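You operate a simulated robot arm through the tools that you are given. There is no shell and no other tool. Be economical: measure what you need, move in short steps, check, and stop when the job is done.

Carry out the task below with a simulated robot arm. There is one attempt and no reset: what you move stays moved.

TASK
Close both glue pots, wipe up the drips and push the plate in.
Fine: use the scrub pad and put it back. What is to be rubbed or washed off counts as gone when no trace of it is left.

Only the result counts: the job must be done as asked and must still hold three seconds after the hand-in. Knocking over, shifting, dropping, spilling or breaking anything else fails it.

THE ROBOT
A 6-joint arm with a two-finger parallel gripper, fixed in place. Base frame: the origin is at the foot of the arm, x ahead of it, y to its left, z up. Lengths are in mm, angles in rad, forces in N, time in s.
With the tool pointing down near the work surface it reaches from about 260 to 680 mm from the base axis. Its first joint turns from -1.152 to 1.152 rad. Payload 2.9 kg.
Tool frame: the origin (TCP) lies between the finger pads and is the grasp point; the fingertips stand 30 mm ahead of it; z points along the fingers, y is the line along which they close. The gripper opens to 110 mm. The fingers are 20 mm wide and 10 mm thick; the gripper's body (48 by 112 mm) begins 55 mm behind the TCP.
Orientation is told as [roll, pitch, yaw] about the base's x, y, z axes, in that order, counted from this pose: with the fingers straight down and closing along the base's y, the tool's x points along the base's -x, its y along +y and its z along -z.

THE INTERFACE
- The arm moves only by the tool send_rows. Its argument "motion" is a list that holds one entry, the list of rows, each a list of 7 numbers: the shift along the base's x, y, z in units of 200 mm (1.0 is 200 mm), then the turn, a rotation vector about the base's x, y, z in units of 45 degrees (1.0 is 45 degrees), then the closure, from 0 (fully open) to 1 (shut). In form: [[[tx, ty, tz, wx, wy, wz, claw], ...]]. A call has 1 to 8 rows; each row is the pose to reach, as a shift and turn from the pose commanded when the call began. A call with a number of a shift or a turn outside -1 to 1 is refused whole. A row lasts 0.2 s, in which the tool goes at most 50 mm and 0.15 rad; a call with a longer step from one row to the next is refused whole, and so is a gripper value outside its range. Where a pose cannot be reached the arm comes as near as it can. A force on the tool above 40 N (or 10 N above the force at the start of the call, whichever is more), or a blocked arm, ends the call early, and 0.2 s more pass. The fingers move at their own pace (about 108 mm/s each) and stop on an object; they squeeze with about 40 N. The grip force told is the motor's: it shows also when the fingers shut on nothing. Time passes only in rows, and 0.2 s behind the last, so rows that repeat a pose let the fingers close. It gives the time, the measured TCP pose, the force on the tool (base axes), the opening and the grip force at its end, in the units of the frame above (readings bear some noise), with the torque about the TCP (base axes, N m) and any sound that the robot's microphone picked up.
- Cameras (640 x 400 px; columns grow to the right, rows downward): "scene" is fixed at [47.8, 416.7, 1403]; the picture's right is [-0.93, -0.37, 0.00], its down [-0.17, 0.43, -0.89] and it looks along [0.33, -0.82, -0.46] (base axes); focal length 371 px, centre (320, 200). "wrist" rides on the gripper at [72, 17, -103] in the tool frame; the picture's right is [-0.23, 0.97, 0.00], its down [-0.76, -0.18, -0.62] and it looks along [-0.61, -0.14, 0.78] (tool axes); focal length 222 px, centre (320, 200). There is no depth. A picture from a camera that has moved, and an enlarged one, comes with that camera's place and axes in the base frame and with its lens. The place of the scene camera against the robot may be out by one fixed shift of up to 12 mm in any direction.
- get_image(camera): a new picture of that camera. It takes no simulated time.
- enlarge(camera, box): a new picture of the part [left, top, right, bottom] of that camera's present view, enlarged. It takes no simulated time.
- hand_in(): hands the job in; it is judged then, once.

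Work in short steps. Places have to be worked out from the pictures, the camera data and where the tool is seen: move nearer, look again, correct. Check each grasp and each placing, and mend what went wrong. You have 120 turns and 84 pictures in all, those below and enlarged ones among them. Open the gripper and draw the arm clear of the work before you hand the job in, unless the task says otherwise; then end with one line.

The tools are called after "Request:" as name(argument=value, ...) on one line, values as JSON. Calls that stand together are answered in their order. send_rows: Moves the arm, as the interface text tells. Its arguments: {"type":"object","properties":{"motion":{"type":"array","items":{"type":"array","items":{"type":"array","items":{"type":"number"}}}}},"required":["motion"]} The other tools are called the same way: get_image (camera) takes a picture; enlarge (camera, box) takes an enlarged picture of a part of a camera's view; hand_in () hands the job in.

At the start:

```text
t: 0.0
tcp_pos: [256.5, -252.6, 1161.2]
tool_rot: [-0.001, -0.002, 0.0]
ft_force: [-0.1, 0.7, -0.3]
wrist_torque: [0.01, -0.04, 0.0]
finger_gap: 110.0
grasp_force: 0.0
```

scene: 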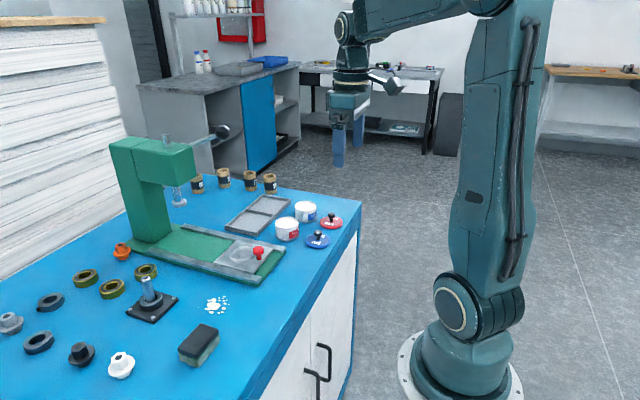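
wrist: 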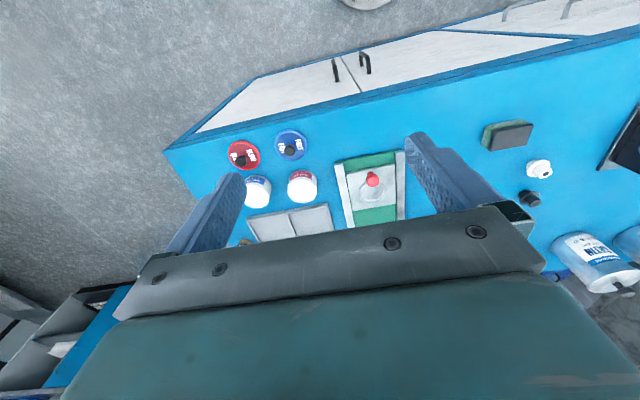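

I start by looking closer at the bench from the scene camera.

Request:
enlarge(camera="scene", box=[190, 170, 370, 290])

Request:
enlarge(camera="scene", box=[80, 230, 290, 390])

```text
3.33 times, centred on (280, 230) of scene
camera zoom: at [47.8, 416.7, 1403.0], right [-0.93, -0.37, 0.0], down [-0.17, 0.43, -0.89], along [0.33, -0.82, -0.46], focal length 1235 px, centre (453, 100)
```

zoom: 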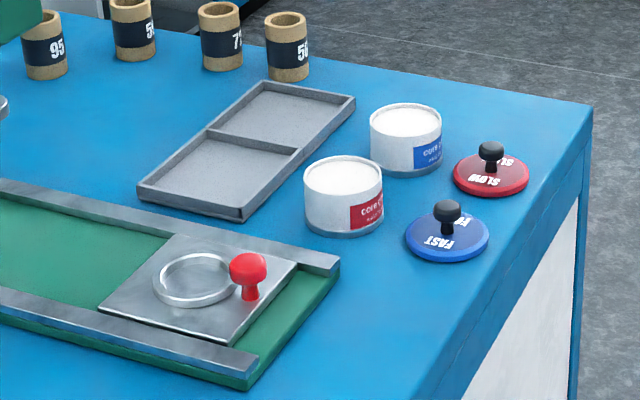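

```text
2.50 times, centred on (185, 310) of scene
camera zoom: at [47.8, 416.7, 1403.0], right [-0.93, -0.37, 0.0], down [-0.17, 0.43, -0.89], along [0.33, -0.82, -0.46], focal length 926 px, centre (658, -75)
```

zoom: 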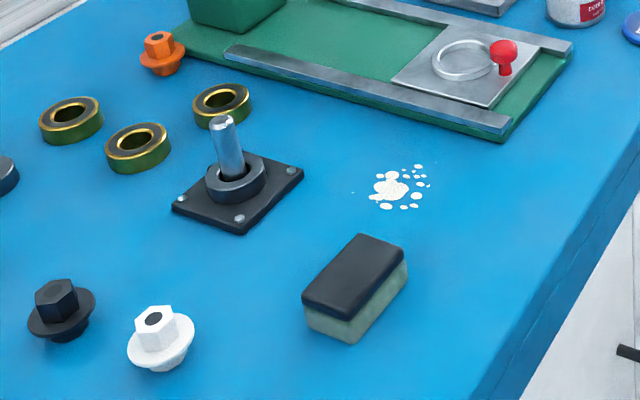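

Red knob triangulates to about (448,-189,893); bench top likely ~850. I enlarge the wrist view to read the pots and lids.

Request:
enlarge(camera="wrist", box=[220, 120, 420, 245])

Request:
enlarge(camera="scene", box=[270, 195, 350, 250])

```text
3.20 times, centred on (320, 182) of wrist
camera zoom: at [183.3, -236.3, 1264.8], right [0.23, 0.97, 0.0], down [0.76, -0.18, 0.62], along [0.61, -0.14, -0.78], focal length 711 px, centre (320, 256)
```

zoom: 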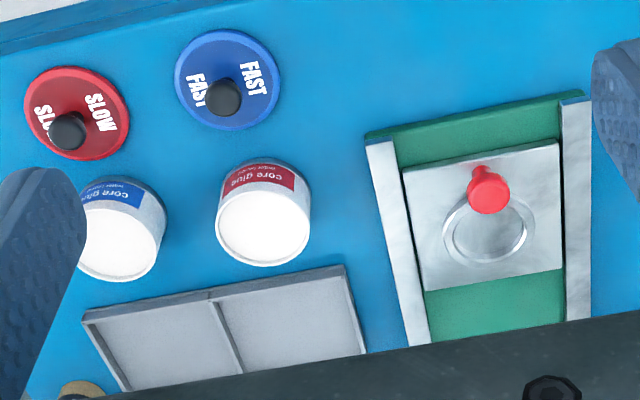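

```text
7.27 times, centred on (310, 222) of scene
camera zoom: at [47.8, 416.7, 1403.0], right [-0.93, -0.37, 0.0], down [-0.17, 0.43, -0.89], along [0.33, -0.82, -0.46], focal length 2695 px, centre (393, 36)
```

zoom: 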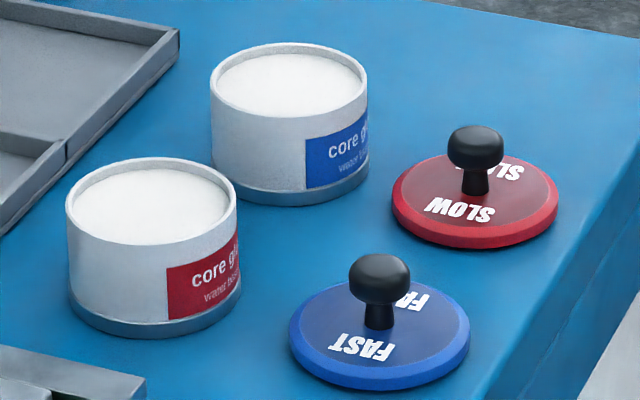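

Next I lower the hand toward the pots for a close view of labels and lids (shift 45,-97,-144 mm).

Request:
send_rows(motion=[[[0.056, -0.121, -0.18, 0, 0, 0, 0], [0.112, -0.242, -0.36, 0, 0, 0, 0], [0.168, -0.363, -0.54, 0, 0, 0, 0], [0.225, -0.485, -0.72, 0, 0, 0, 0]]])

Request:
get_image(camera="wrist")

```text
t: 1.0
tcp_pos: [301.4, -349.5, 1016.5]
tool_rot: [0.0, -0.001, 0.001]
ft_force: [0.5, 0.0, 0.0]
wrist_torque: [0.01, 0.02, 0.04]
finger_gap: 109.9
grasp_force: 0.1
```

```text
77 pictures are left
camera wrist: at [229.7, -333.1, 1120.2], right [0.23, 0.97, 0.0], down [0.76, -0.18, 0.62], along [0.61, -0.14, -0.78], focal length 222 px, centre (320, 200)
```

wrist: 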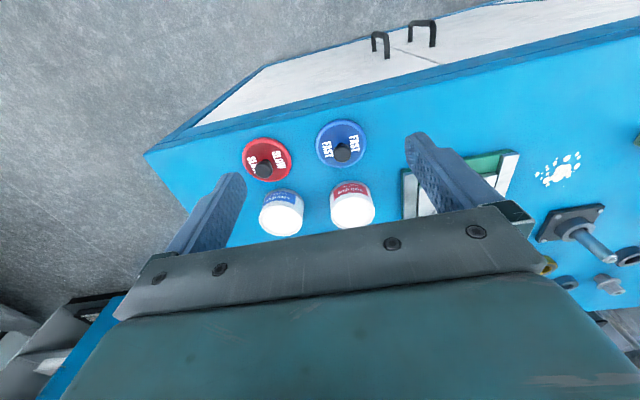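

Request:
enlarge(camera="wrist", box=[230, 110, 390, 210])

Request:
enlarge(camera="wrist", box=[255, 170, 385, 245])

```text
4.00 times, centred on (310, 160) of wrist
camera zoom: at [229.7, -333.1, 1120.2], right [0.23, 0.97, 0.0], down [0.76, -0.18, 0.62], along [0.61, -0.14, -0.78], focal length 888 px, centre (360, 360)
```

zoom: 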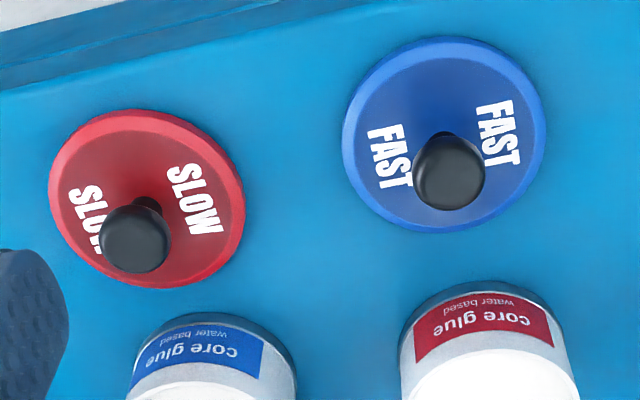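

```text
4.92 times, centred on (320, 208) of wrist
camera zoom: at [229.7, -333.1, 1120.2], right [0.23, 0.97, 0.0], down [0.76, -0.18, 0.62], along [0.61, -0.14, -0.78], focal length 1094 px, centre (320, 163)
```

zoom: 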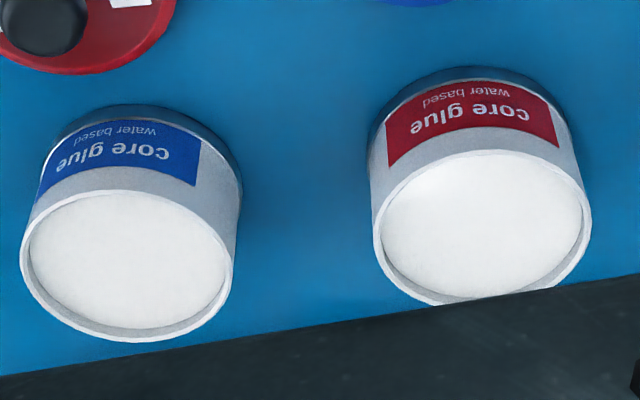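

Lid colours match the label colours (blue FAST → blue pot, red SLOW → red pot). Knobs at about (357,-334,876) and (358,-437,873), pot rims about z 885 near (446,-335) and (438,-440). I hover above between the pots for a steeper, closer view.

Request:
send_rows(motion=[[[0.17, -0.05, 0, 0, 0, 0, 0], [0.35, -0.1, 0, 0, 0, 0, 0], [0.52, -0.15, -0.05, 0, 0, 0, 0], [0.69, -0.2, -0.15, 0, 0, 0, 0]]])

Request:
get_image(camera="wrist")

```text
t: 2.0
tcp_pos: [438.2, -392.0, 986.6]
tool_rot: [0.001, 0.001, -0.001]
ft_force: [0.2, 0.1, 1.0]
wrist_torque: [-0.02, 0.03, 0.06]
finger_gap: 110.0
grasp_force: 0.1
```

```text
74 pictures are left
camera wrist: at [365.4, -374.9, 1090.3], right [0.23, 0.97, 0.0], down [0.76, -0.18, 0.62], along [0.61, -0.14, -0.78], focal length 222 px, centre (320, 200)
```

wrist: 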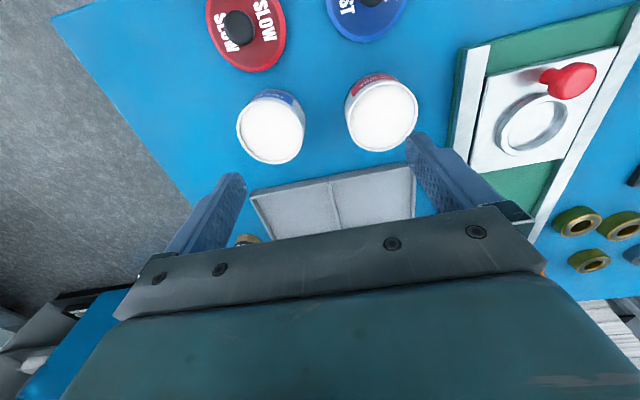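

Request:
enlarge(camera="wrist", box=[200, 0, 440, 170])

Request:
enlarge(camera="wrist", box=[440, 0, 640, 250])

```text
2.35 times, centred on (320, 85) of wrist
camera zoom: at [365.4, -374.9, 1090.3], right [0.23, 0.97, 0.0], down [0.76, -0.18, 0.62], along [0.61, -0.14, -0.78], focal length 523 px, centre (320, 471)
```

zoom: 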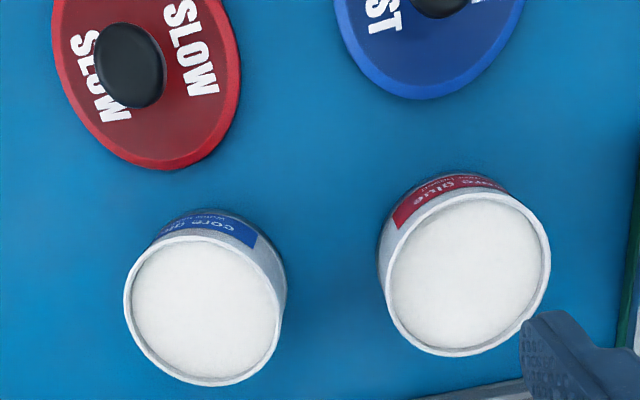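

```text
1.60 times, centred on (540, 125) of wrist
camera zoom: at [365.4, -374.9, 1090.3], right [0.23, 0.97, 0.0], down [0.76, -0.18, 0.62], along [0.61, -0.14, -0.78], focal length 355 px, centre (-32, 320)
```

zoom: 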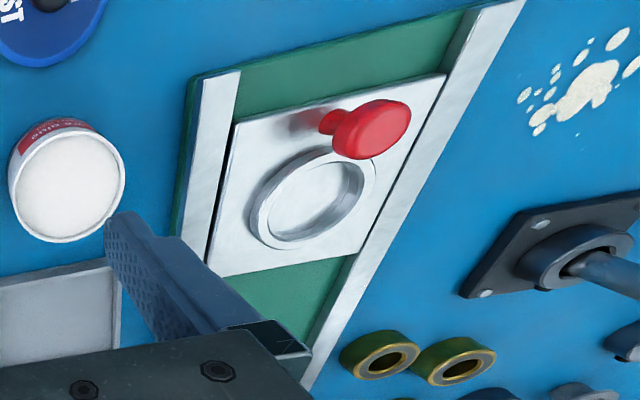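

Rims: red ≈(442,-335,890), blue ≈(433,-437,891). Now I hover over the blue lid's knob with the fingers partly closed and check alignment.

Request:
send_rows(motion=[[[-0.14, 0.1, 0, 0, 0, 0, 0.45], [-0.28, 0.2, -0.05, 0, 0, 0, 0.45], [-0.41, 0.29, -0.2, 0, 0, 0, 0.45], [-0.41, 0.29, -0.32, 0, 0, 0, 0.45]]])

Request:
get_image(camera="wrist")

```text
t: 3.0
tcp_pos: [355.2, -333.3, 923.8]
tool_rot: [0.001, 0.0, 0.002]
ft_force: [-0.3, -0.3, -0.8]
wrist_torque: [0.0, -0.04, 0.0]
finger_gap: 60.4
grasp_force: 0.1
```

```text
71 pictures are left
camera wrist: at [283.0, -317.1, 1026.5], right [0.23, 0.97, 0.0], down [0.76, -0.18, 0.62], along [0.61, -0.14, -0.78], focal length 222 px, centre (320, 200)
```

wrist: 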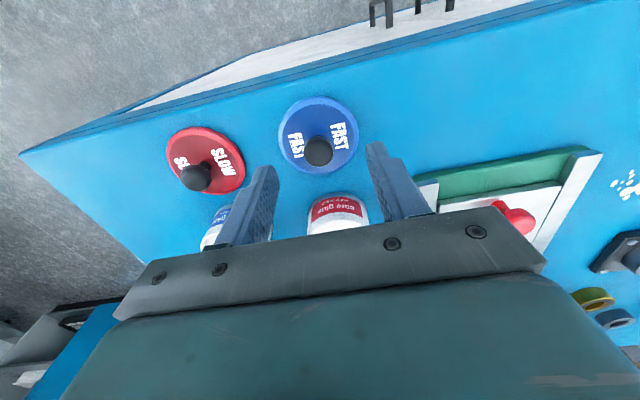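

Knob lies at ≈(356.3,-334.5). Descend to TCP z≈884 and close.

Request:
send_rows(motion=[[[0.005, -0.005, -0.1, 0, 0, 0, 0.45], [0.005, -0.005, -0.2, 0, 0, 0, 0.45], [0.005, -0.005, -0.2, 0, 0, 0, 1], [0.005, -0.005, -0.2, 0, 0, 0, 1], [0.005, -0.005, -0.2, 0, 0, 0, 1]]])

Request:
get_image(camera="wrist")

Request:
enlarge(camera="scene", box=[270, 185, 350, 250])

```text
t: 3.9
tcp_pos: [360.7, -339.4, 889.8]
tool_rot: [-0.014, -0.012, -0.002]
ft_force: [0.9, -0.8, 5.4]
wrist_torque: [0.05, 0.09, 0.03]
finger_gap: 19.4
grasp_force: 39.9
stopped in row 4: the force on the tool passed its limit at 49 N (the readings are from after the stop); the commanded pose is now the measured one
```

```text
70 pictures are left
camera wrist: at [286.3, -320.5, 991.8], right [0.23, 0.97, -0.01], down [0.75, -0.17, 0.64], along [0.62, -0.15, -0.77], focal length 222 px, centre (320, 200)
```

wrist: 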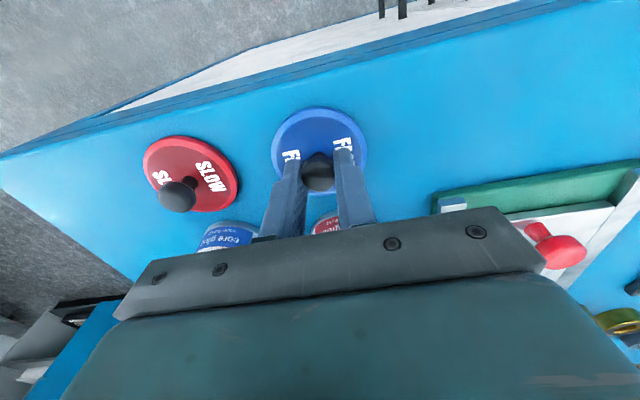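

```text
6.15 times, centred on (310, 218) of scene
camera zoom: at [47.7, 416.7, 1403.0], right [-0.93, -0.37, 0.0], down [-0.17, 0.43, -0.89], along [0.33, -0.82, -0.46], focal length 2280 px, centre (382, 92)
```

zoom: 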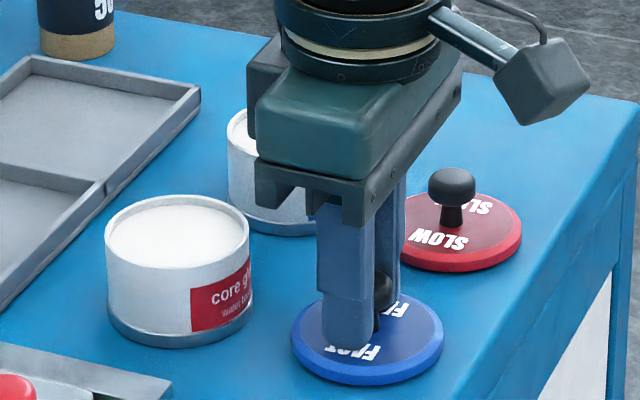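

Fingertips touched the lid top (so lid top ≈ z 858) but the knob is gripped at 19.4 mm. I lift straight up 100 mm and look.

Request:
send_rows(motion=[[[0, 0, 0.1, 0, 0, 0, 1], [0, 0, 0.3, 0, 0, 0, 1], [0, 0, 0.5, 0, 0, 0, 1]]])

Request:
get_image(camera="wrist")

Request:
enlarge(camera="scene", box=[270, 165, 350, 250])

```text
t: 4.7
tcp_pos: [361.8, -338.5, 989.5]
tool_rot: [-0.009, -0.009, 0.0]
ft_force: [-0.8, 0.5, -0.2]
wrist_torque: [-0.01, -0.04, -0.03]
finger_gap: 18.2
grasp_force: 39.6
```

```text
68 pictures are left
camera wrist: at [287.8, -320.3, 1091.2], right [0.23, 0.97, -0.01], down [0.75, -0.17, 0.63], along [0.61, -0.15, -0.77], focal length 222 px, centre (320, 200)
```

wrist: 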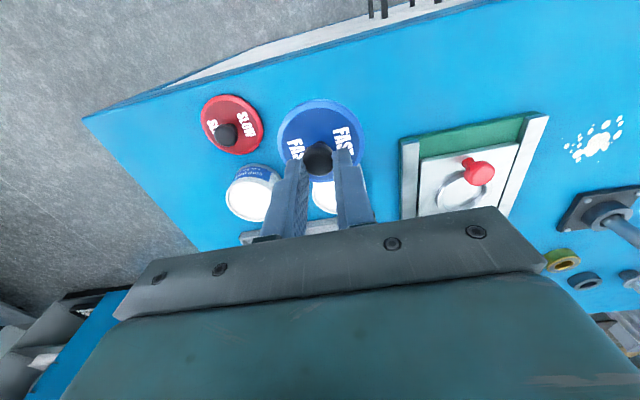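

```text
4.71 times, centred on (310, 208) of scene
camera zoom: at [47.8, 416.7, 1403.0], right [-0.93, -0.37, 0.0], down [-0.17, 0.43, -0.89], along [0.33, -0.82, -0.46], focal length 1744 px, centre (367, 165)
```

zoom: 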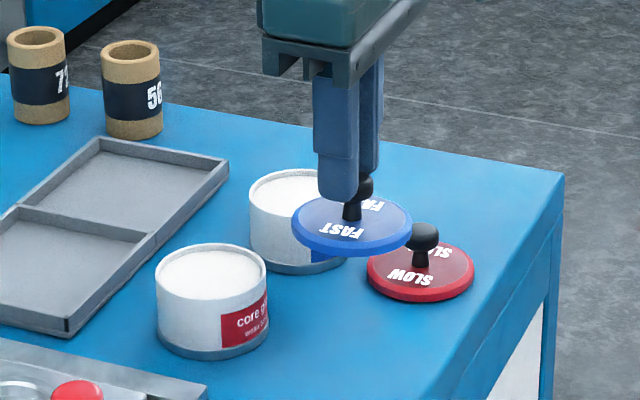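

Lid is held level; knob sits ~8 mm toward -x from TCP. I carry it over the blue pot (TCP target ≈442,-437) and lower partway to compare.

Request:
send_rows(motion=[[[0.13, -0.16, 0, 0, 0, 0, 1], [0.26, -0.33, 0, 0, 0, 0, 1], [0.4, -0.49, 0, 0, 0, 0, 1], [0.4, -0.49, -0.1, 0, 0, 0, 1], [0.4, -0.49, -0.15, 0, 0, 0, 1]]])

Request:
get_image(camera="wrist")

Request:
enlarge(camera="scene", box=[270, 165, 350, 250])

```text
t: 5.8
tcp_pos: [440.2, -435.3, 962.0]
tool_rot: [-0.011, -0.012, 0.001]
ft_force: [0.3, -0.7, -0.4]
wrist_torque: [0.01, 0.02, -0.04]
finger_gap: 17.8
grasp_force: 40.1
```

```text
66 pictures are left
camera wrist: at [367.2, -417.2, 1063.1], right [0.23, 0.97, -0.01], down [0.75, -0.17, 0.63], along [0.61, -0.15, -0.77], focal length 222 px, centre (320, 200)
```

wrist: 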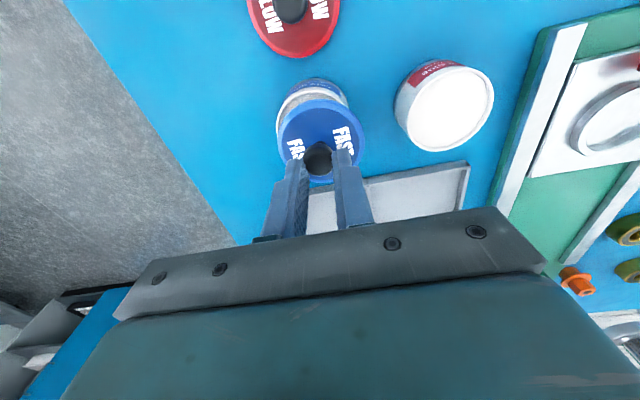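

```text
4.71 times, centred on (310, 208) of scene
camera zoom: at [47.8, 416.7, 1403.0], right [-0.93, -0.37, 0.0], down [-0.17, 0.43, -0.89], along [0.33, -0.82, -0.46], focal length 1744 px, centre (367, 165)
```

zoom: 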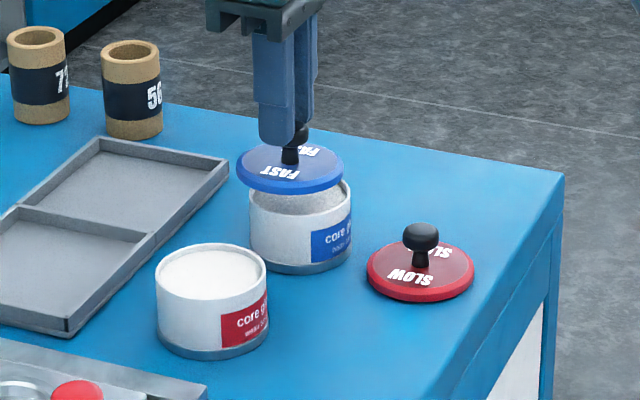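

Request:
enlarge(camera="wrist", box=[250, 60, 390, 190])

```text
3.08 times, centred on (320, 125) of wrist
camera zoom: at [367.2, -417.2, 1063.1], right [0.23, 0.97, -0.01], down [0.75, -0.17, 0.63], along [0.61, -0.15, -0.77], focal length 684 px, centre (320, 431)
```

zoom: 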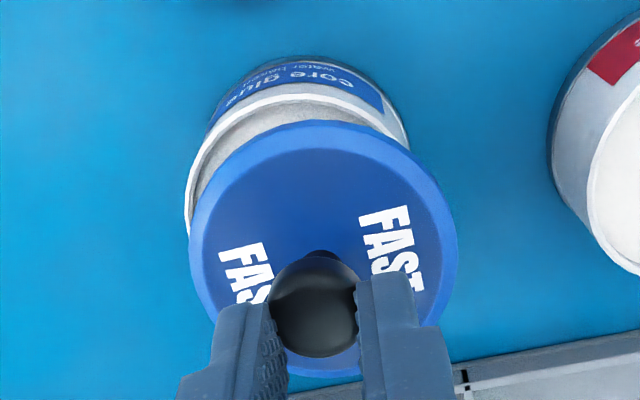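

Comparison of lid and rim in both views says the lid should go ≈(-3.5,-4) mm. I correct and lower slightly, then look.

Request:
send_rows(motion=[[[-0.0175, -0.02, 0, 0, 0, 0, 1], [-0.0175, -0.02, -0.03, 0, 0, 0, 1]]])

Request:
enlarge(camera="wrist", box=[250, 60, 390, 190])

Request:
enlarge(camera="scene", box=[280, 175, 340, 225])

```text
t: 6.5
tcp_pos: [437.0, -440.9, 953.7]
tool_rot: [-0.013, -0.013, 0.0]
ft_force: [-0.3, 0.4, -0.5]
wrist_torque: [-0.01, 0.01, 0.0]
finger_gap: 17.6
grasp_force: 40.2
```

```text
3.08 times, centred on (320, 125) of wrist
camera zoom: at [363.8, -422.7, 1055.6], right [0.23, 0.97, -0.01], down [0.75, -0.17, 0.63], along [0.62, -0.15, -0.77], focal length 684 px, centre (320, 431)
```

zoom: 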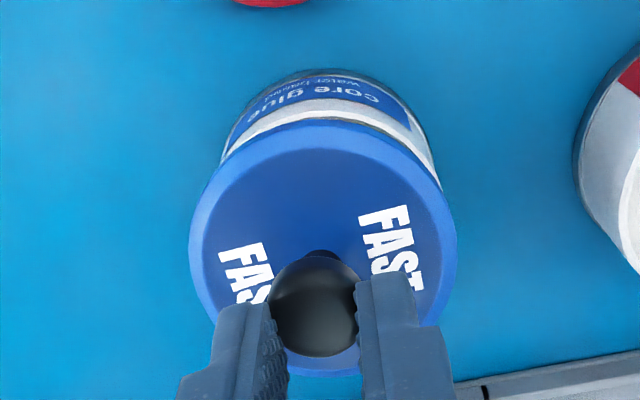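

```text
8.00 times, centred on (310, 200) of scene
camera zoom: at [47.8, 416.7, 1403.0], right [-0.93, -0.37, 0.0], down [-0.17, 0.43, -0.89], along [0.33, -0.82, -0.46], focal length 2964 px, centre (400, 200)
```

zoom: 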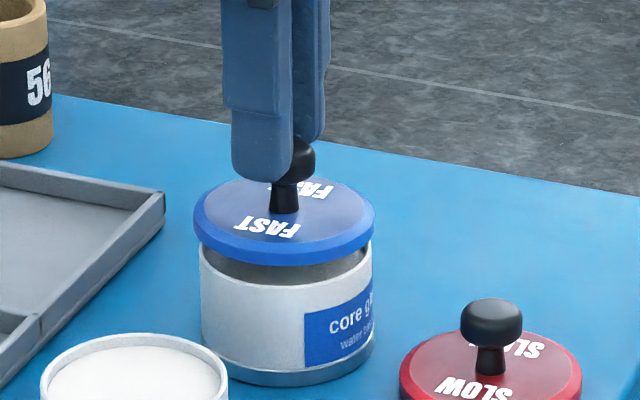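

Almost aligned; small fix (-1.3,+1.8) mm, then lower in small steps until contact.

Request:
send_rows(motion=[[[-0.0065, 0.009, 0, 0, 0, 0, 1], [-0.0065, 0.009, -0.02, 0, 0, 0, 1], [-0.0065, 0.009, -0.04, 0, 0, 0, 1]]])

Request:
enlarge(camera="wrist", box=[250, 60, 390, 190])

Request:
enlarge(camera="scene", box=[280, 175, 340, 225])

```text
t: 7.2
tcp_pos: [435.0, -438.5, 947.4]
tool_rot: [-0.013, -0.015, -0.002]
ft_force: [-3.2, 0.4, 14.6]
wrist_torque: [0.26, 0.56, 0.04]
finger_gap: 17.2
grasp_force: 40.3
```

```text
3.08 times, centred on (320, 125) of wrist
camera zoom: at [361.2, -420.0, 1049.3], right [0.23, 0.97, -0.01], down [0.75, -0.17, 0.64], along [0.62, -0.15, -0.77], focal length 684 px, centre (320, 431)
```

zoom: 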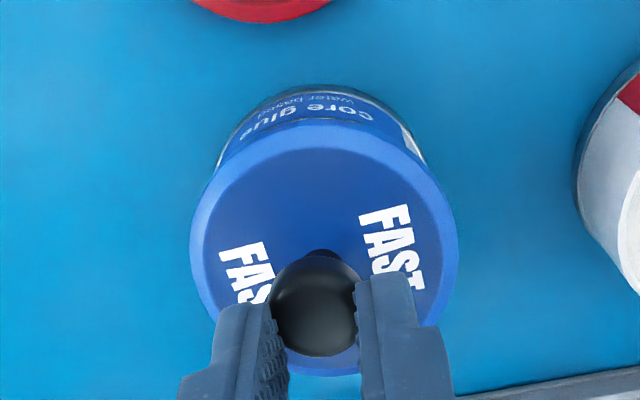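

```text
8.00 times, centred on (310, 200) of scene
camera zoom: at [47.5, 417.0, 1402.9], right [-0.93, -0.37, 0.0], down [-0.17, 0.43, -0.89], along [0.33, -0.82, -0.46], focal length 2964 px, centre (400, 200)
```

zoom: 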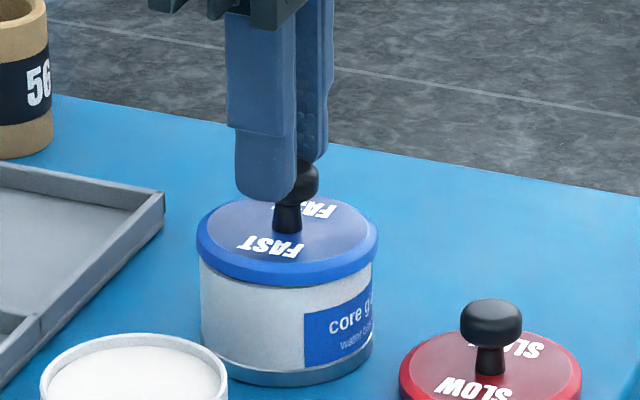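

Contact (14.6 N), centred in both views. I press slightly more to seat it.

Request:
send_rows(motion=[[[0, 0, -0.01, 0, 0, 0, 1], [0, 0, -0.015, 0, 0, 0, 1]]])

Request:
enlarge(camera="scene", box=[280, 175, 340, 225])

```text
t: 7.8
tcp_pos: [435.7, -438.3, 945.9]
tool_rot: [-0.02, -0.018, -0.002]
ft_force: [-8.1, -0.9, 38.4]
wrist_torque: [0.04, 1.07, -0.06]
finger_gap: 17.4
grasp_force: 40.1
```

```text
8.00 times, centred on (310, 200) of scene
camera zoom: at [47.1, 417.2, 1402.9], right [-0.93, -0.37, 0.0], down [-0.17, 0.43, -0.89], along [0.33, -0.83, -0.46], focal length 2964 px, centre (400, 200)
```

zoom: 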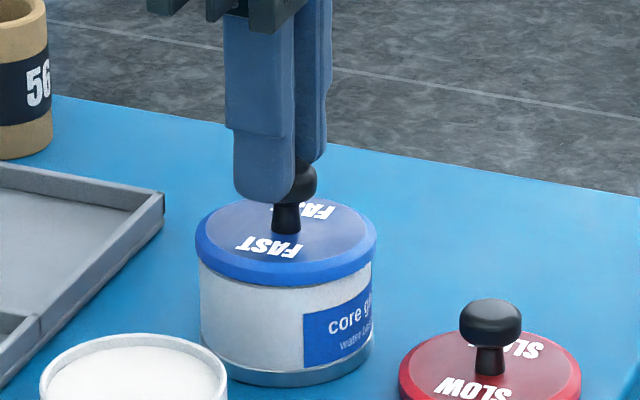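

Firm contact without further drop. Release and lift.

Request:
send_rows(motion=[[[0, 0, 0.012, 0, 0, 0, 1], [0, 0, 0.012, 0, 0, 0, 0.45], [0, 0, 0.012, 0, 0, 0, 0.45], [0, 0, 0.15, 0.01, 0.01, 0, 0.45], [0, 0, 0.35, 0.02, 0.02, 0, 0.45]]])

Request:
get_image(camera="wrist")

Request:
enlarge(camera="scene", box=[280, 175, 340, 225])

```text
t: 9.1
tcp_pos: [436.5, -437.2, 1010.9]
tool_rot: [0.005, 0.005, -0.001]
ft_force: [0.5, 0.8, 0.1]
wrist_torque: [0.01, -0.02, 0.01]
finger_gap: 60.6
grasp_force: 0.0
heard: snap
```

```text
58 pictures are left
camera wrist: at [363.7, -421.3, 1114.4], right [0.23, 0.97, 0.0], down [0.77, -0.18, 0.62], along [0.6, -0.14, -0.79], focal length 222 px, centre (320, 200)
```

wrist: 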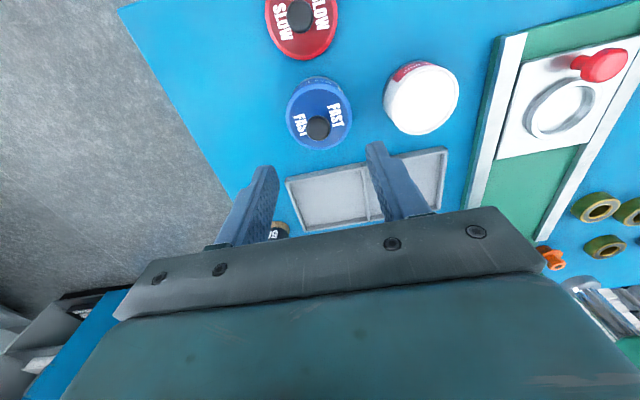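

```text
8.00 times, centred on (310, 200) of scene
camera zoom: at [47.8, 416.7, 1403.0], right [-0.93, -0.37, 0.0], down [-0.17, 0.43, -0.89], along [0.33, -0.82, -0.46], focal length 2964 px, centre (400, 200)
```

zoom: 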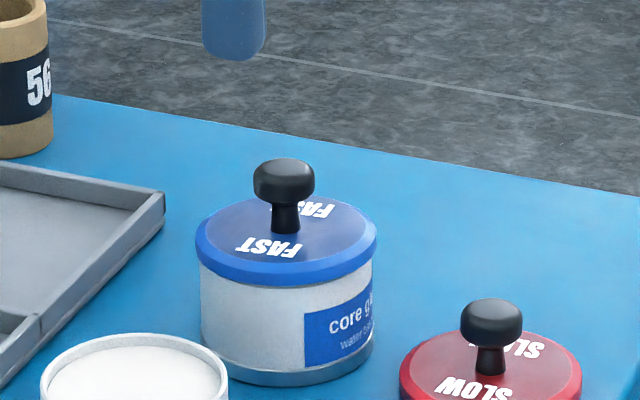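

A snap was heard: blue pot is closed. Now hover above the red knob (≈354,-436).

Request:
send_rows(motion=[[[-0.2, 0, 0, 0, 0, 0, 0.45], [-0.41, 0.006, 0, 0, 0, 0, 0.45], [-0.41, 0.006, -0.2, -0.006, -0.006, 0, 0.45], [-0.41, 0.006, -0.4, -0.006, -0.006, 0, 0.45]]])

Request:
enlarge(camera="wrist", box=[220, 60, 420, 240])

Request:
enlarge(camera="scene", box=[290, 160, 370, 240])

```text
t: 10.1
tcp_pos: [354.0, -435.7, 929.8]
tool_rot: [0.0, -0.001, -0.001]
ft_force: [0.2, 0.2, 0.7]
wrist_torque: [-0.03, 0.0, 0.0]
finger_gap: 60.5
grasp_force: 0.0
```

```text
2.22 times, centred on (320, 150) of wrist
camera zoom: at [281.1, -419.6, 1033.6], right [0.23, 0.97, 0.0], down [0.76, -0.18, 0.62], along [0.61, -0.14, -0.78], focal length 494 px, centre (320, 311)
```

zoom: 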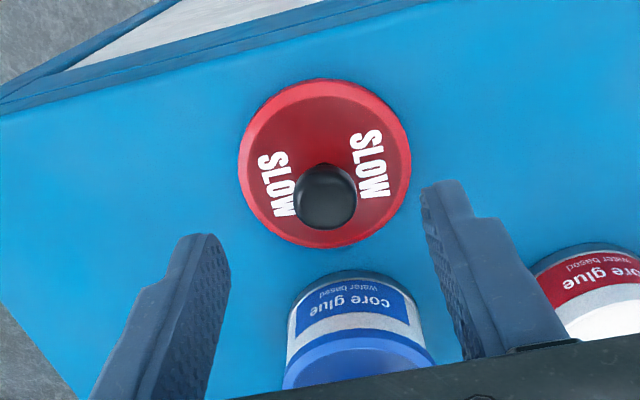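

```text
5.00 times, centred on (330, 200) of scene
camera zoom: at [47.8, 416.7, 1403.0], right [-0.93, -0.37, 0.0], down [-0.17, 0.43, -0.89], along [0.33, -0.82, -0.46], focal length 1853 px, centre (270, 200)
```

zoom: 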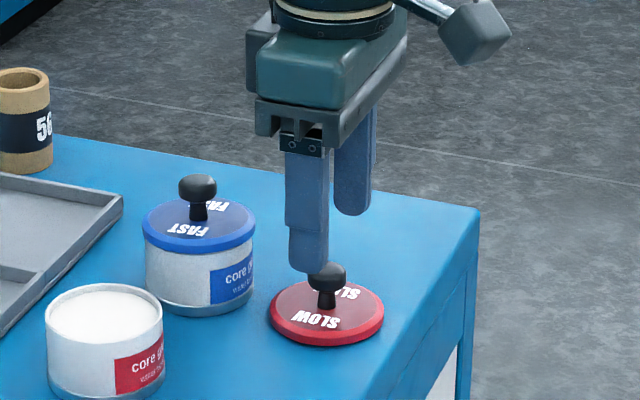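

Lid centre ≈(353,-434.3). Descend to TCP z 892 (tips just above the lid) and close.

Request:
send_rows(motion=[[[-0.003, 0.007, -0.1, 0, 0, 0, 0.45], [-0.003, 0.007, -0.189, 0, 0, 0, 0.45], [-0.003, 0.007, -0.189, 0, 0, 0, 0.45], [-0.003, 0.007, -0.189, 0, 0, 0, 1], [-0.003, 0.007, -0.189, 0, 0, 0, 1], [-0.003, 0.007, -0.189, 0, 0, 0, 1]]])

Request:
enlarge(camera="scene", box=[300, 180, 360, 240])

```text
t: 11.4
tcp_pos: [353.8, -433.7, 895.4]
tool_rot: [0.001, -0.002, 0.0]
ft_force: [0.1, -0.7, 1.3]
wrist_torque: [-0.02, -0.02, 0.02]
finger_gap: 18.7
grasp_force: 40.3
```

```text
6.67 times, centred on (330, 210) of scene
camera zoom: at [47.8, 416.7, 1403.0], right [-0.93, -0.37, 0.0], down [-0.17, 0.43, -0.89], along [0.33, -0.82, -0.46], focal length 2470 px, centre (253, 133)
```

zoom: 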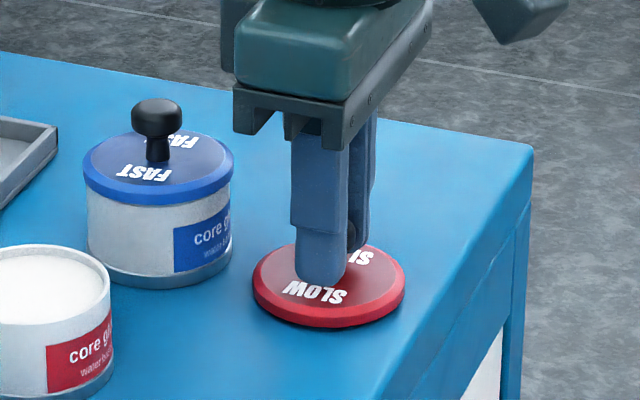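

Grip on red knob good (18.7 mm). Lift 100 mm, then carry to above the red pot.

Request:
send_rows(motion=[[[0, 0, 0.2, 0, 0, 0, 1], [0, 0, 0.4, 0, 0, 0, 1], [0, 0, 0.5, 0, 0, 0, 1], [0.14, 0.16, 0.5, 0, 0, 0, 1], [0.29, 0.33, 0.5, 0, 0, 0, 1], [0.44, 0.493, 0.5, 0, 0, 0, 1], [0.44, 0.493, 0.36, 0, 0, 0, 1]]])

Request:
enlarge(camera="wrist", box=[250, 60, 390, 190])

Request:
enlarge(camera="scene", box=[260, 180, 320, 250])

```text
t: 13.1
tcp_pos: [442.5, -337.3, 967.6]
tool_rot: [0.002, 0.001, -0.001]
ft_force: [0.6, 0.7, 0.0]
wrist_torque: [0.01, -0.02, -0.01]
finger_gap: 18.8
grasp_force: 39.8
```

```text
3.08 times, centred on (320, 125) of wrist
camera zoom: at [369.5, -319.9, 1071.5], right [0.23, 0.97, 0.0], down [0.76, -0.18, 0.62], along [0.61, -0.14, -0.78], focal length 684 px, centre (320, 431)
```

zoom: 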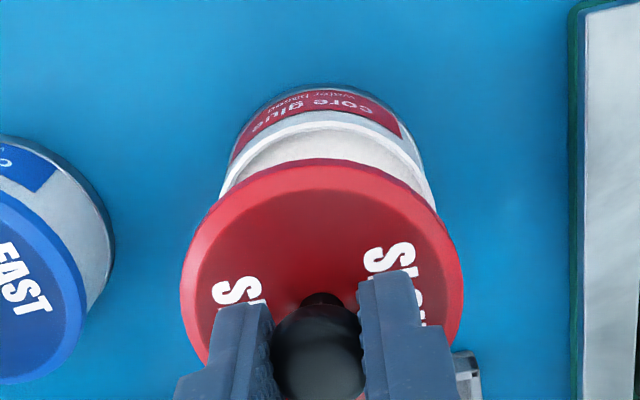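

```text
5.71 times, centred on (290, 215) of scene
camera zoom: at [47.8, 416.7, 1403.0], right [-0.93, -0.37, 0.0], down [-0.17, 0.43, -0.89], along [0.33, -0.82, -0.46], focal length 2117 px, centre (491, 114)
```

zoom: 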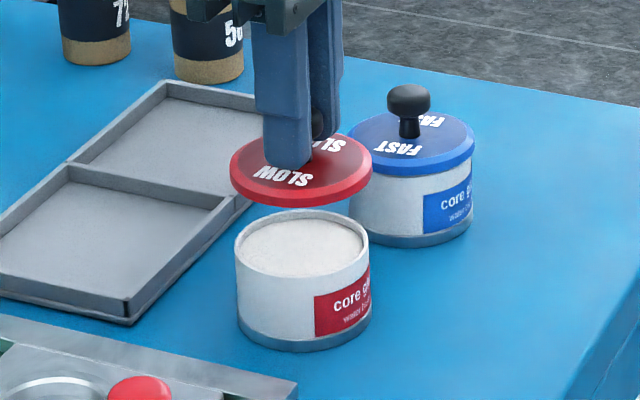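

Nearly aligned; adjust (+0.7,+1.6) and lower 20 mm, then recheck.

Request:
send_rows(motion=[[[0.0035, 0.008, -0.03, 0, 0, 0, 1], [0.0035, 0.008, -0.07, 0, 0, 0, 1], [0.0035, 0.008, -0.1, 0, 0, 0, 1]]])

Request:
enlarge(camera="wrist", box=[250, 60, 390, 190])

Request:
enlarge(camera="scene", box=[260, 190, 320, 250])

```text
t: 13.8
tcp_pos: [441.2, -337.3, 946.4]
tool_rot: [-0.002, -0.001, 0.0]
ft_force: [-0.3, 0.4, 0.0]
wrist_torque: [0.01, -0.01, 0.01]
finger_gap: 18.6
grasp_force: 40.2
```

```text
3.08 times, centred on (320, 125) of wrist
camera zoom: at [368.8, -319.2, 1049.7], right [0.23, 0.97, 0.0], down [0.76, -0.18, 0.62], along [0.61, -0.14, -0.78], focal length 684 px, centre (320, 431)
```

zoom: 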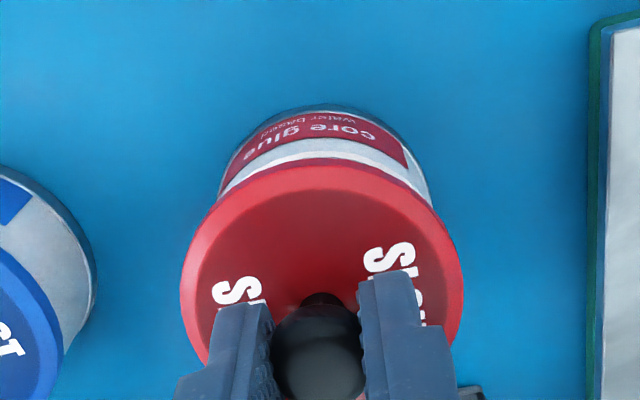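

```text
6.67 times, centred on (290, 220) of scene
camera zoom: at [47.8, 416.7, 1403.0], right [-0.93, -0.37, 0.0], down [-0.17, 0.43, -0.89], along [0.33, -0.82, -0.46], focal length 2470 px, centre (520, 67)
```

zoom: 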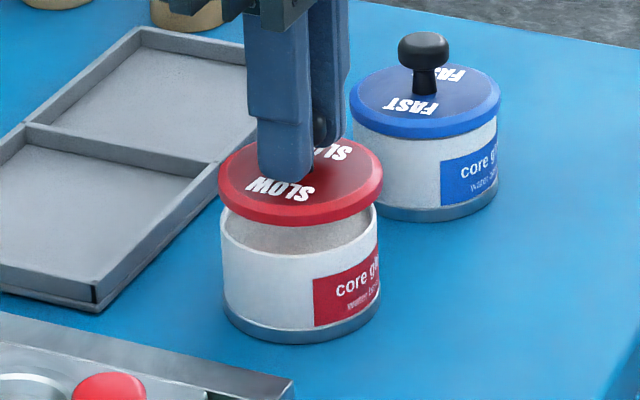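

Aligned in both views. Lower until contact and press.

Request:
send_rows(motion=[[[0, 0, -0.03, 0, 0, 0, 1], [0, 0, -0.05, 0, 0, 0, 1], [0, 0, -0.065, 0, 0, 0, 1], [0, 0, -0.075, 0, 0, 0, 1], [0, 0, -0.085, 0, 0, 0, 1], [0, 0, -0.095, 0, 0, 0, 1]]])

Request:
enlarge(camera="scene", box=[260, 190, 320, 250])

```text
t: 15.2
tcp_pos: [444.0, -335.4, 930.5]
tool_rot: [-0.008, -0.009, -0.001]
ft_force: [-1.4, -0.7, 31.5]
wrist_torque: [0.04, -0.45, 0.04]
finger_gap: 19.2
grasp_force: 39.6
heard: snap
```

```text
6.67 times, centred on (290, 220) of scene
camera zoom: at [47.3, 417.0, 1402.9], right [-0.93, -0.37, 0.0], down [-0.17, 0.43, -0.89], along [0.33, -0.82, -0.46], focal length 2470 px, centre (520, 67)
```

zoom: 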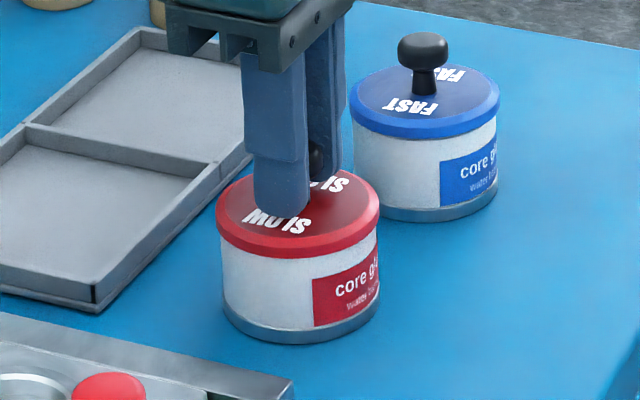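

Snap heard on red. Release and lift away, then compare both closures closely.

Request:
send_rows(motion=[[[0, 0, 0.006, 0, 0, 0, 0.45], [0, 0, 0.006, 0, 0, 0, 0.45], [0, 0, 0.2, 0.01, 0.01, 0, 0.45], [0, 0, 0.4, 0.011, 0.011, 0, 0.45]]])

Request:
enlarge(camera="scene", box=[270, 190, 330, 245])

Request:
get_image(camera="wrist")

```text
t: 16.2
tcp_pos: [439.8, -334.4, 1011.1]
tool_rot: [0.011, 0.01, 0.001]
ft_force: [0.0, 0.4, 0.4]
wrist_torque: [0.0, -0.02, -0.01]
finger_gap: 60.6
grasp_force: 0.1
```

```text
7.27 times, centred on (300, 218) of scene
camera zoom: at [47.8, 416.7, 1403.0], right [-0.93, -0.37, 0.0], down [-0.17, 0.43, -0.89], along [0.33, -0.82, -0.46], focal length 2695 px, centre (466, 73)
```

zoom: 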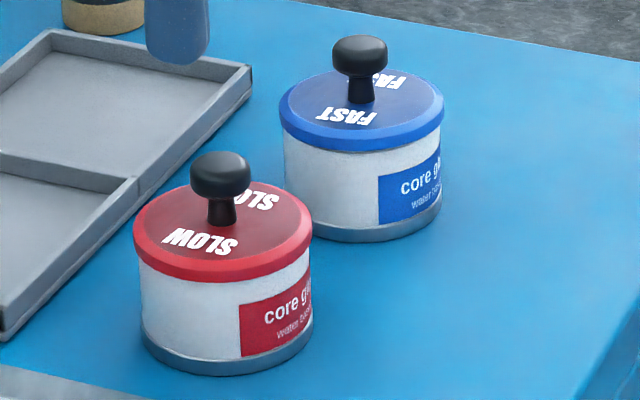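

```text
47 pictures are left
camera wrist: at [367.9, -319.0, 1114.6], right [0.23, 0.97, 0.01], down [0.77, -0.18, 0.61], along [0.6, -0.13, -0.79], focal length 222 px, centre (320, 200)
```

wrist: 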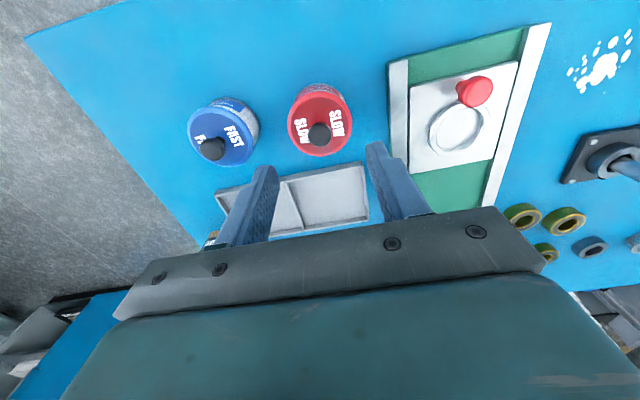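

The blue lid may sit ~1 mm higher, and its snap came during release, so I'll press it again with closed fingers on its knob (≈431.5,-436.5) and listen.

Request:
send_rows(motion=[[[-0.01, -0.17, 0, -0.006, -0.006, 0, 1], [-0.025, -0.34, 0, -0.012, -0.012, 0, 1], [-0.0415, -0.51, 0, -0.012, -0.012, 0, 1], [-0.0415, -0.51, -0.1, -0.012, -0.012, 0, 1], [-0.0415, -0.51, -0.18, -0.012, -0.012, 0, 1]]])

Request:
enlarge(camera="scene", box=[270, 170, 340, 235])

```text
t: 17.4
tcp_pos: [432.8, -438.7, 971.5]
tool_rot: [-0.001, 0.001, -0.001]
ft_force: [0.4, 0.4, 0.4]
wrist_torque: [0.0, 0.01, 0.0]
finger_gap: 0.1
grasp_force: 37.4
```

```text
6.15 times, centred on (305, 202) of scene
camera zoom: at [47.8, 416.7, 1403.0], right [-0.93, -0.37, 0.0], down [-0.17, 0.43, -0.89], along [0.33, -0.82, -0.46], focal length 2280 px, centre (412, 185)
```

zoom: 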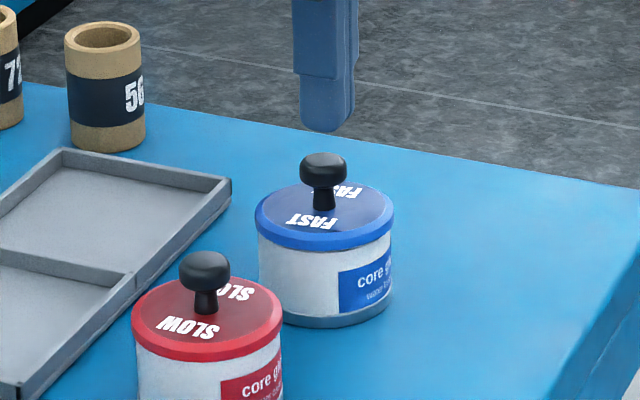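

Fingers are over the knob; press down in small steps.

Request:
send_rows(motion=[[[0.003, 0.005, -0.04, 0, 0, 0, 1], [0.003, 0.005, -0.06, 0, 0, 0, 1], [0.003, 0.005, -0.075, 0, 0, 0, 1], [0.003, 0.005, -0.085, 0, 0, 0, 1], [0.003, 0.005, -0.095, 0, 0, 0, 1], [0.003, 0.005, -0.105, 0, 0, 0, 1]]])

```text
t: 18.9
tcp_pos: [433.1, -438.5, 951.4]
tool_rot: [-0.003, -0.004, 0.001]
ft_force: [-4.5, 6.1, 15.8]
wrist_torque: [0.2, 0.15, -0.03]
finger_gap: 0.1
grasp_force: 37.8
```

Contact at 15.8 N, no snap yet; press further.

Request:
send_rows(motion=[[[0, 0, -0.008, 0, 0, 0, 1], [0, 0, -0.014, 0, 0, 0, 1], [0, 0, -0.02, 0, 0, 0, 1], [0, 0, -0.02, 0, 0, 0, 1]]])

Request:
enlarge(camera="scene", box=[270, 170, 340, 245])

```text
t: 19.4
tcp_pos: [433.6, -436.4, 952.0]
tool_rot: [-0.004, -0.006, 0.0]
ft_force: [-2.7, 2.8, 6.1]
wrist_torque: [0.11, 0.06, 0.0]
finger_gap: 0.2
grasp_force: 37.8
stopped in row 2: the force on the tool passed its limit at 41 N (the readings are from after the stop); the commanded pose is now the measured one
```

```text
5.33 times, centred on (305, 208) of scene
camera zoom: at [47.6, 416.9, 1403.0], right [-0.93, -0.37, 0.0], down [-0.17, 0.43, -0.89], along [0.33, -0.82, -0.46], focal length 1976 px, centre (400, 160)
```

zoom: 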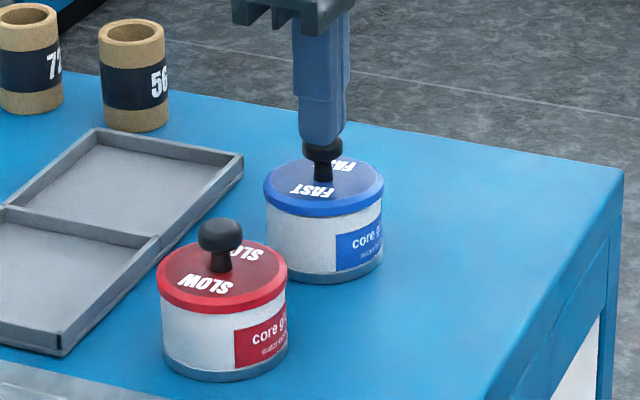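

No new snap at 41 N with the knob top at tip z≈921. I probe the red knob's height the same way for comparison.

Request:
send_rows(motion=[[[0, 0, 0.2, 0, 0, 0, 1], [0.01, 0.17, 0.2, 0, 0, 0, 1], [0.025, 0.34, 0.2, 0, 0, 0, 1], [0.04, 0.507, 0.2, 0, 0, 0, 1], [0.04, 0.507, 0.05, 0, 0, 0, 1], [0.04, 0.507, 0.01, 0, 0, 0, 1], [0.04, 0.507, 0.0, 0, 0, 0, 1], [0.04, 0.507, -0.01, 0, 0, 0, 1]]])

```text
t: 21.2
tcp_pos: [440.7, -335.5, 950.8]
tool_rot: [-0.004, -0.005, -0.001]
ft_force: [-5.8, 2.3, 13.3]
wrist_torque: [0.11, 0.12, 0.01]
finger_gap: 0.0
grasp_force: 37.6
```

Same height as the blue (≈951), so both lids are seated. Now I rise and move to view the plate and press.

Request:
send_rows(motion=[[[0, 0, 0.2, 0.006, 0.006, 0, 1], [-0.1, 0.15, 0.35, 0.006, 0.006, 0, 1], [-0.2, 0.33, 0.45, 0.006, 0.006, 0, 0.5], [-0.35, 0.5, 0.5, 0.006, 0.006, 0, 0.3], [-0.35, 0.65, 0.5, 0.006, 0.006, 0, 0.0]]])

Request:
get_image(camera="wrist")

Request:
enlarge(camera="scene", box=[90, 120, 300, 290])

```text
t: 22.4
tcp_pos: [368.8, -204.7, 1049.8]
tool_rot: [0.003, 0.0, -0.001]
ft_force: [0.4, 0.5, 0.4]
wrist_torque: [-0.03, -0.03, 0.0]
finger_gap: 109.9
grasp_force: 0.0
```

```text
44 pictures are left
camera wrist: at [296.5, -187.9, 1152.1], right [0.23, 0.97, 0.0], down [0.76, -0.18, 0.62], along [0.61, -0.14, -0.78], focal length 222 px, centre (320, 200)
```

wrist: 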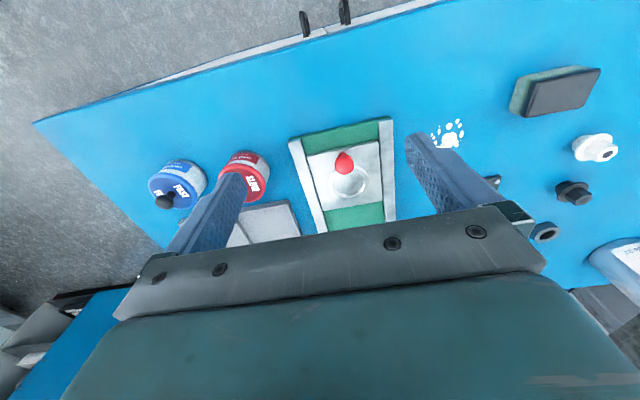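

```text
2.35 times, centred on (195, 205) of scene
camera zoom: at [47.8, 416.7, 1403.0], right [-0.93, -0.37, 0.0], down [-0.17, 0.43, -0.89], along [0.33, -0.82, -0.46], focal length 872 px, centre (614, 188)
```

zoom: 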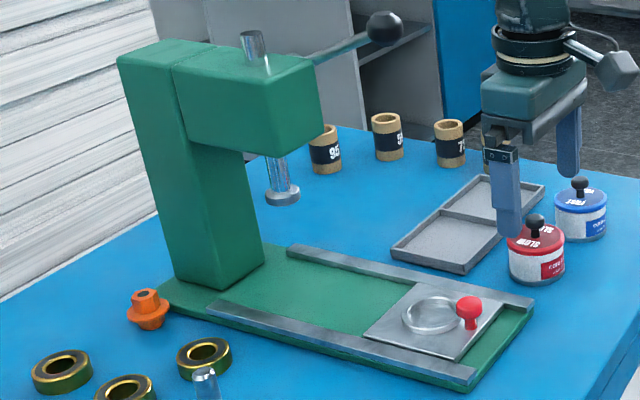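

Press head and lever overhang the far end of the plate's path, so I'll push with the hand tilted 45° (fingers forward-down), fingers shut. First tilt here at height.

Request:
send_rows(motion=[[[0, 0, 0, 0, -0.17, 0, 0.5], [0, 0.02, 0, 0, -0.34, 0, 1], [0, 0.04, 0, 0, -0.51, 0, 1], [0, 0.06, 0, 0, -0.68, 0, 1], [0, 0.078, 0, 0, -0.85, 0, 1], [0, 0.078, 0, 0, -1, 0, 1]]])

Request:
get_image(camera="wrist")

Request:
get_image(camera="scene")

```text
t: 23.8
tcp_pos: [371.9, -190.5, 1051.4]
tool_rot: [0.0, -0.788, 0.0]
ft_force: [-0.6, -0.2, 0.2]
wrist_torque: [0.01, 0.01, 0.0]
finger_gap: 0.0
grasp_force: 37.8
```

```text
42 pictures are left
camera wrist: at [247.4, -173.9, 1072.1], right [0.16, 0.97, 0.16], down [0.09, -0.18, 0.98], along [0.98, -0.14, -0.12], focal length 222 px, centre (320, 200)
```

wrist: 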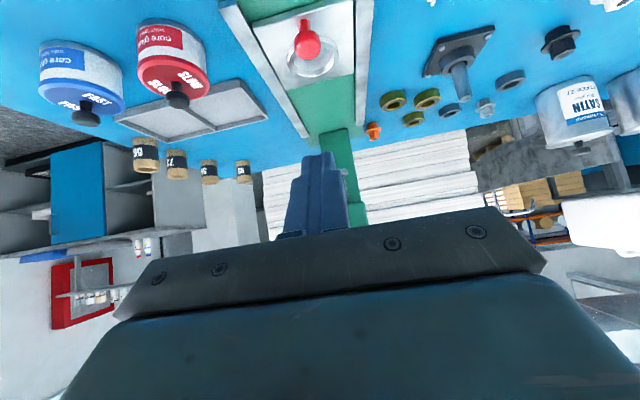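

```text
41 pictures are left
```

scene: 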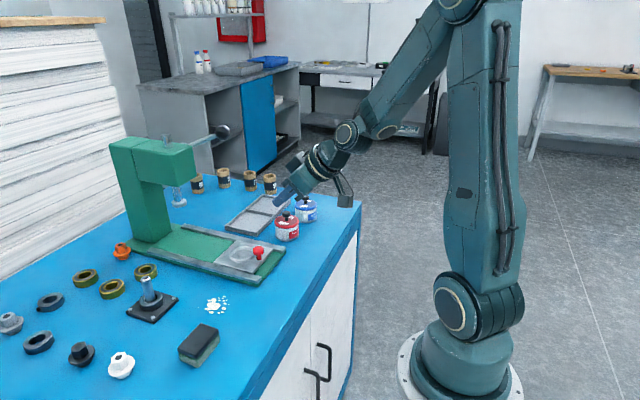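

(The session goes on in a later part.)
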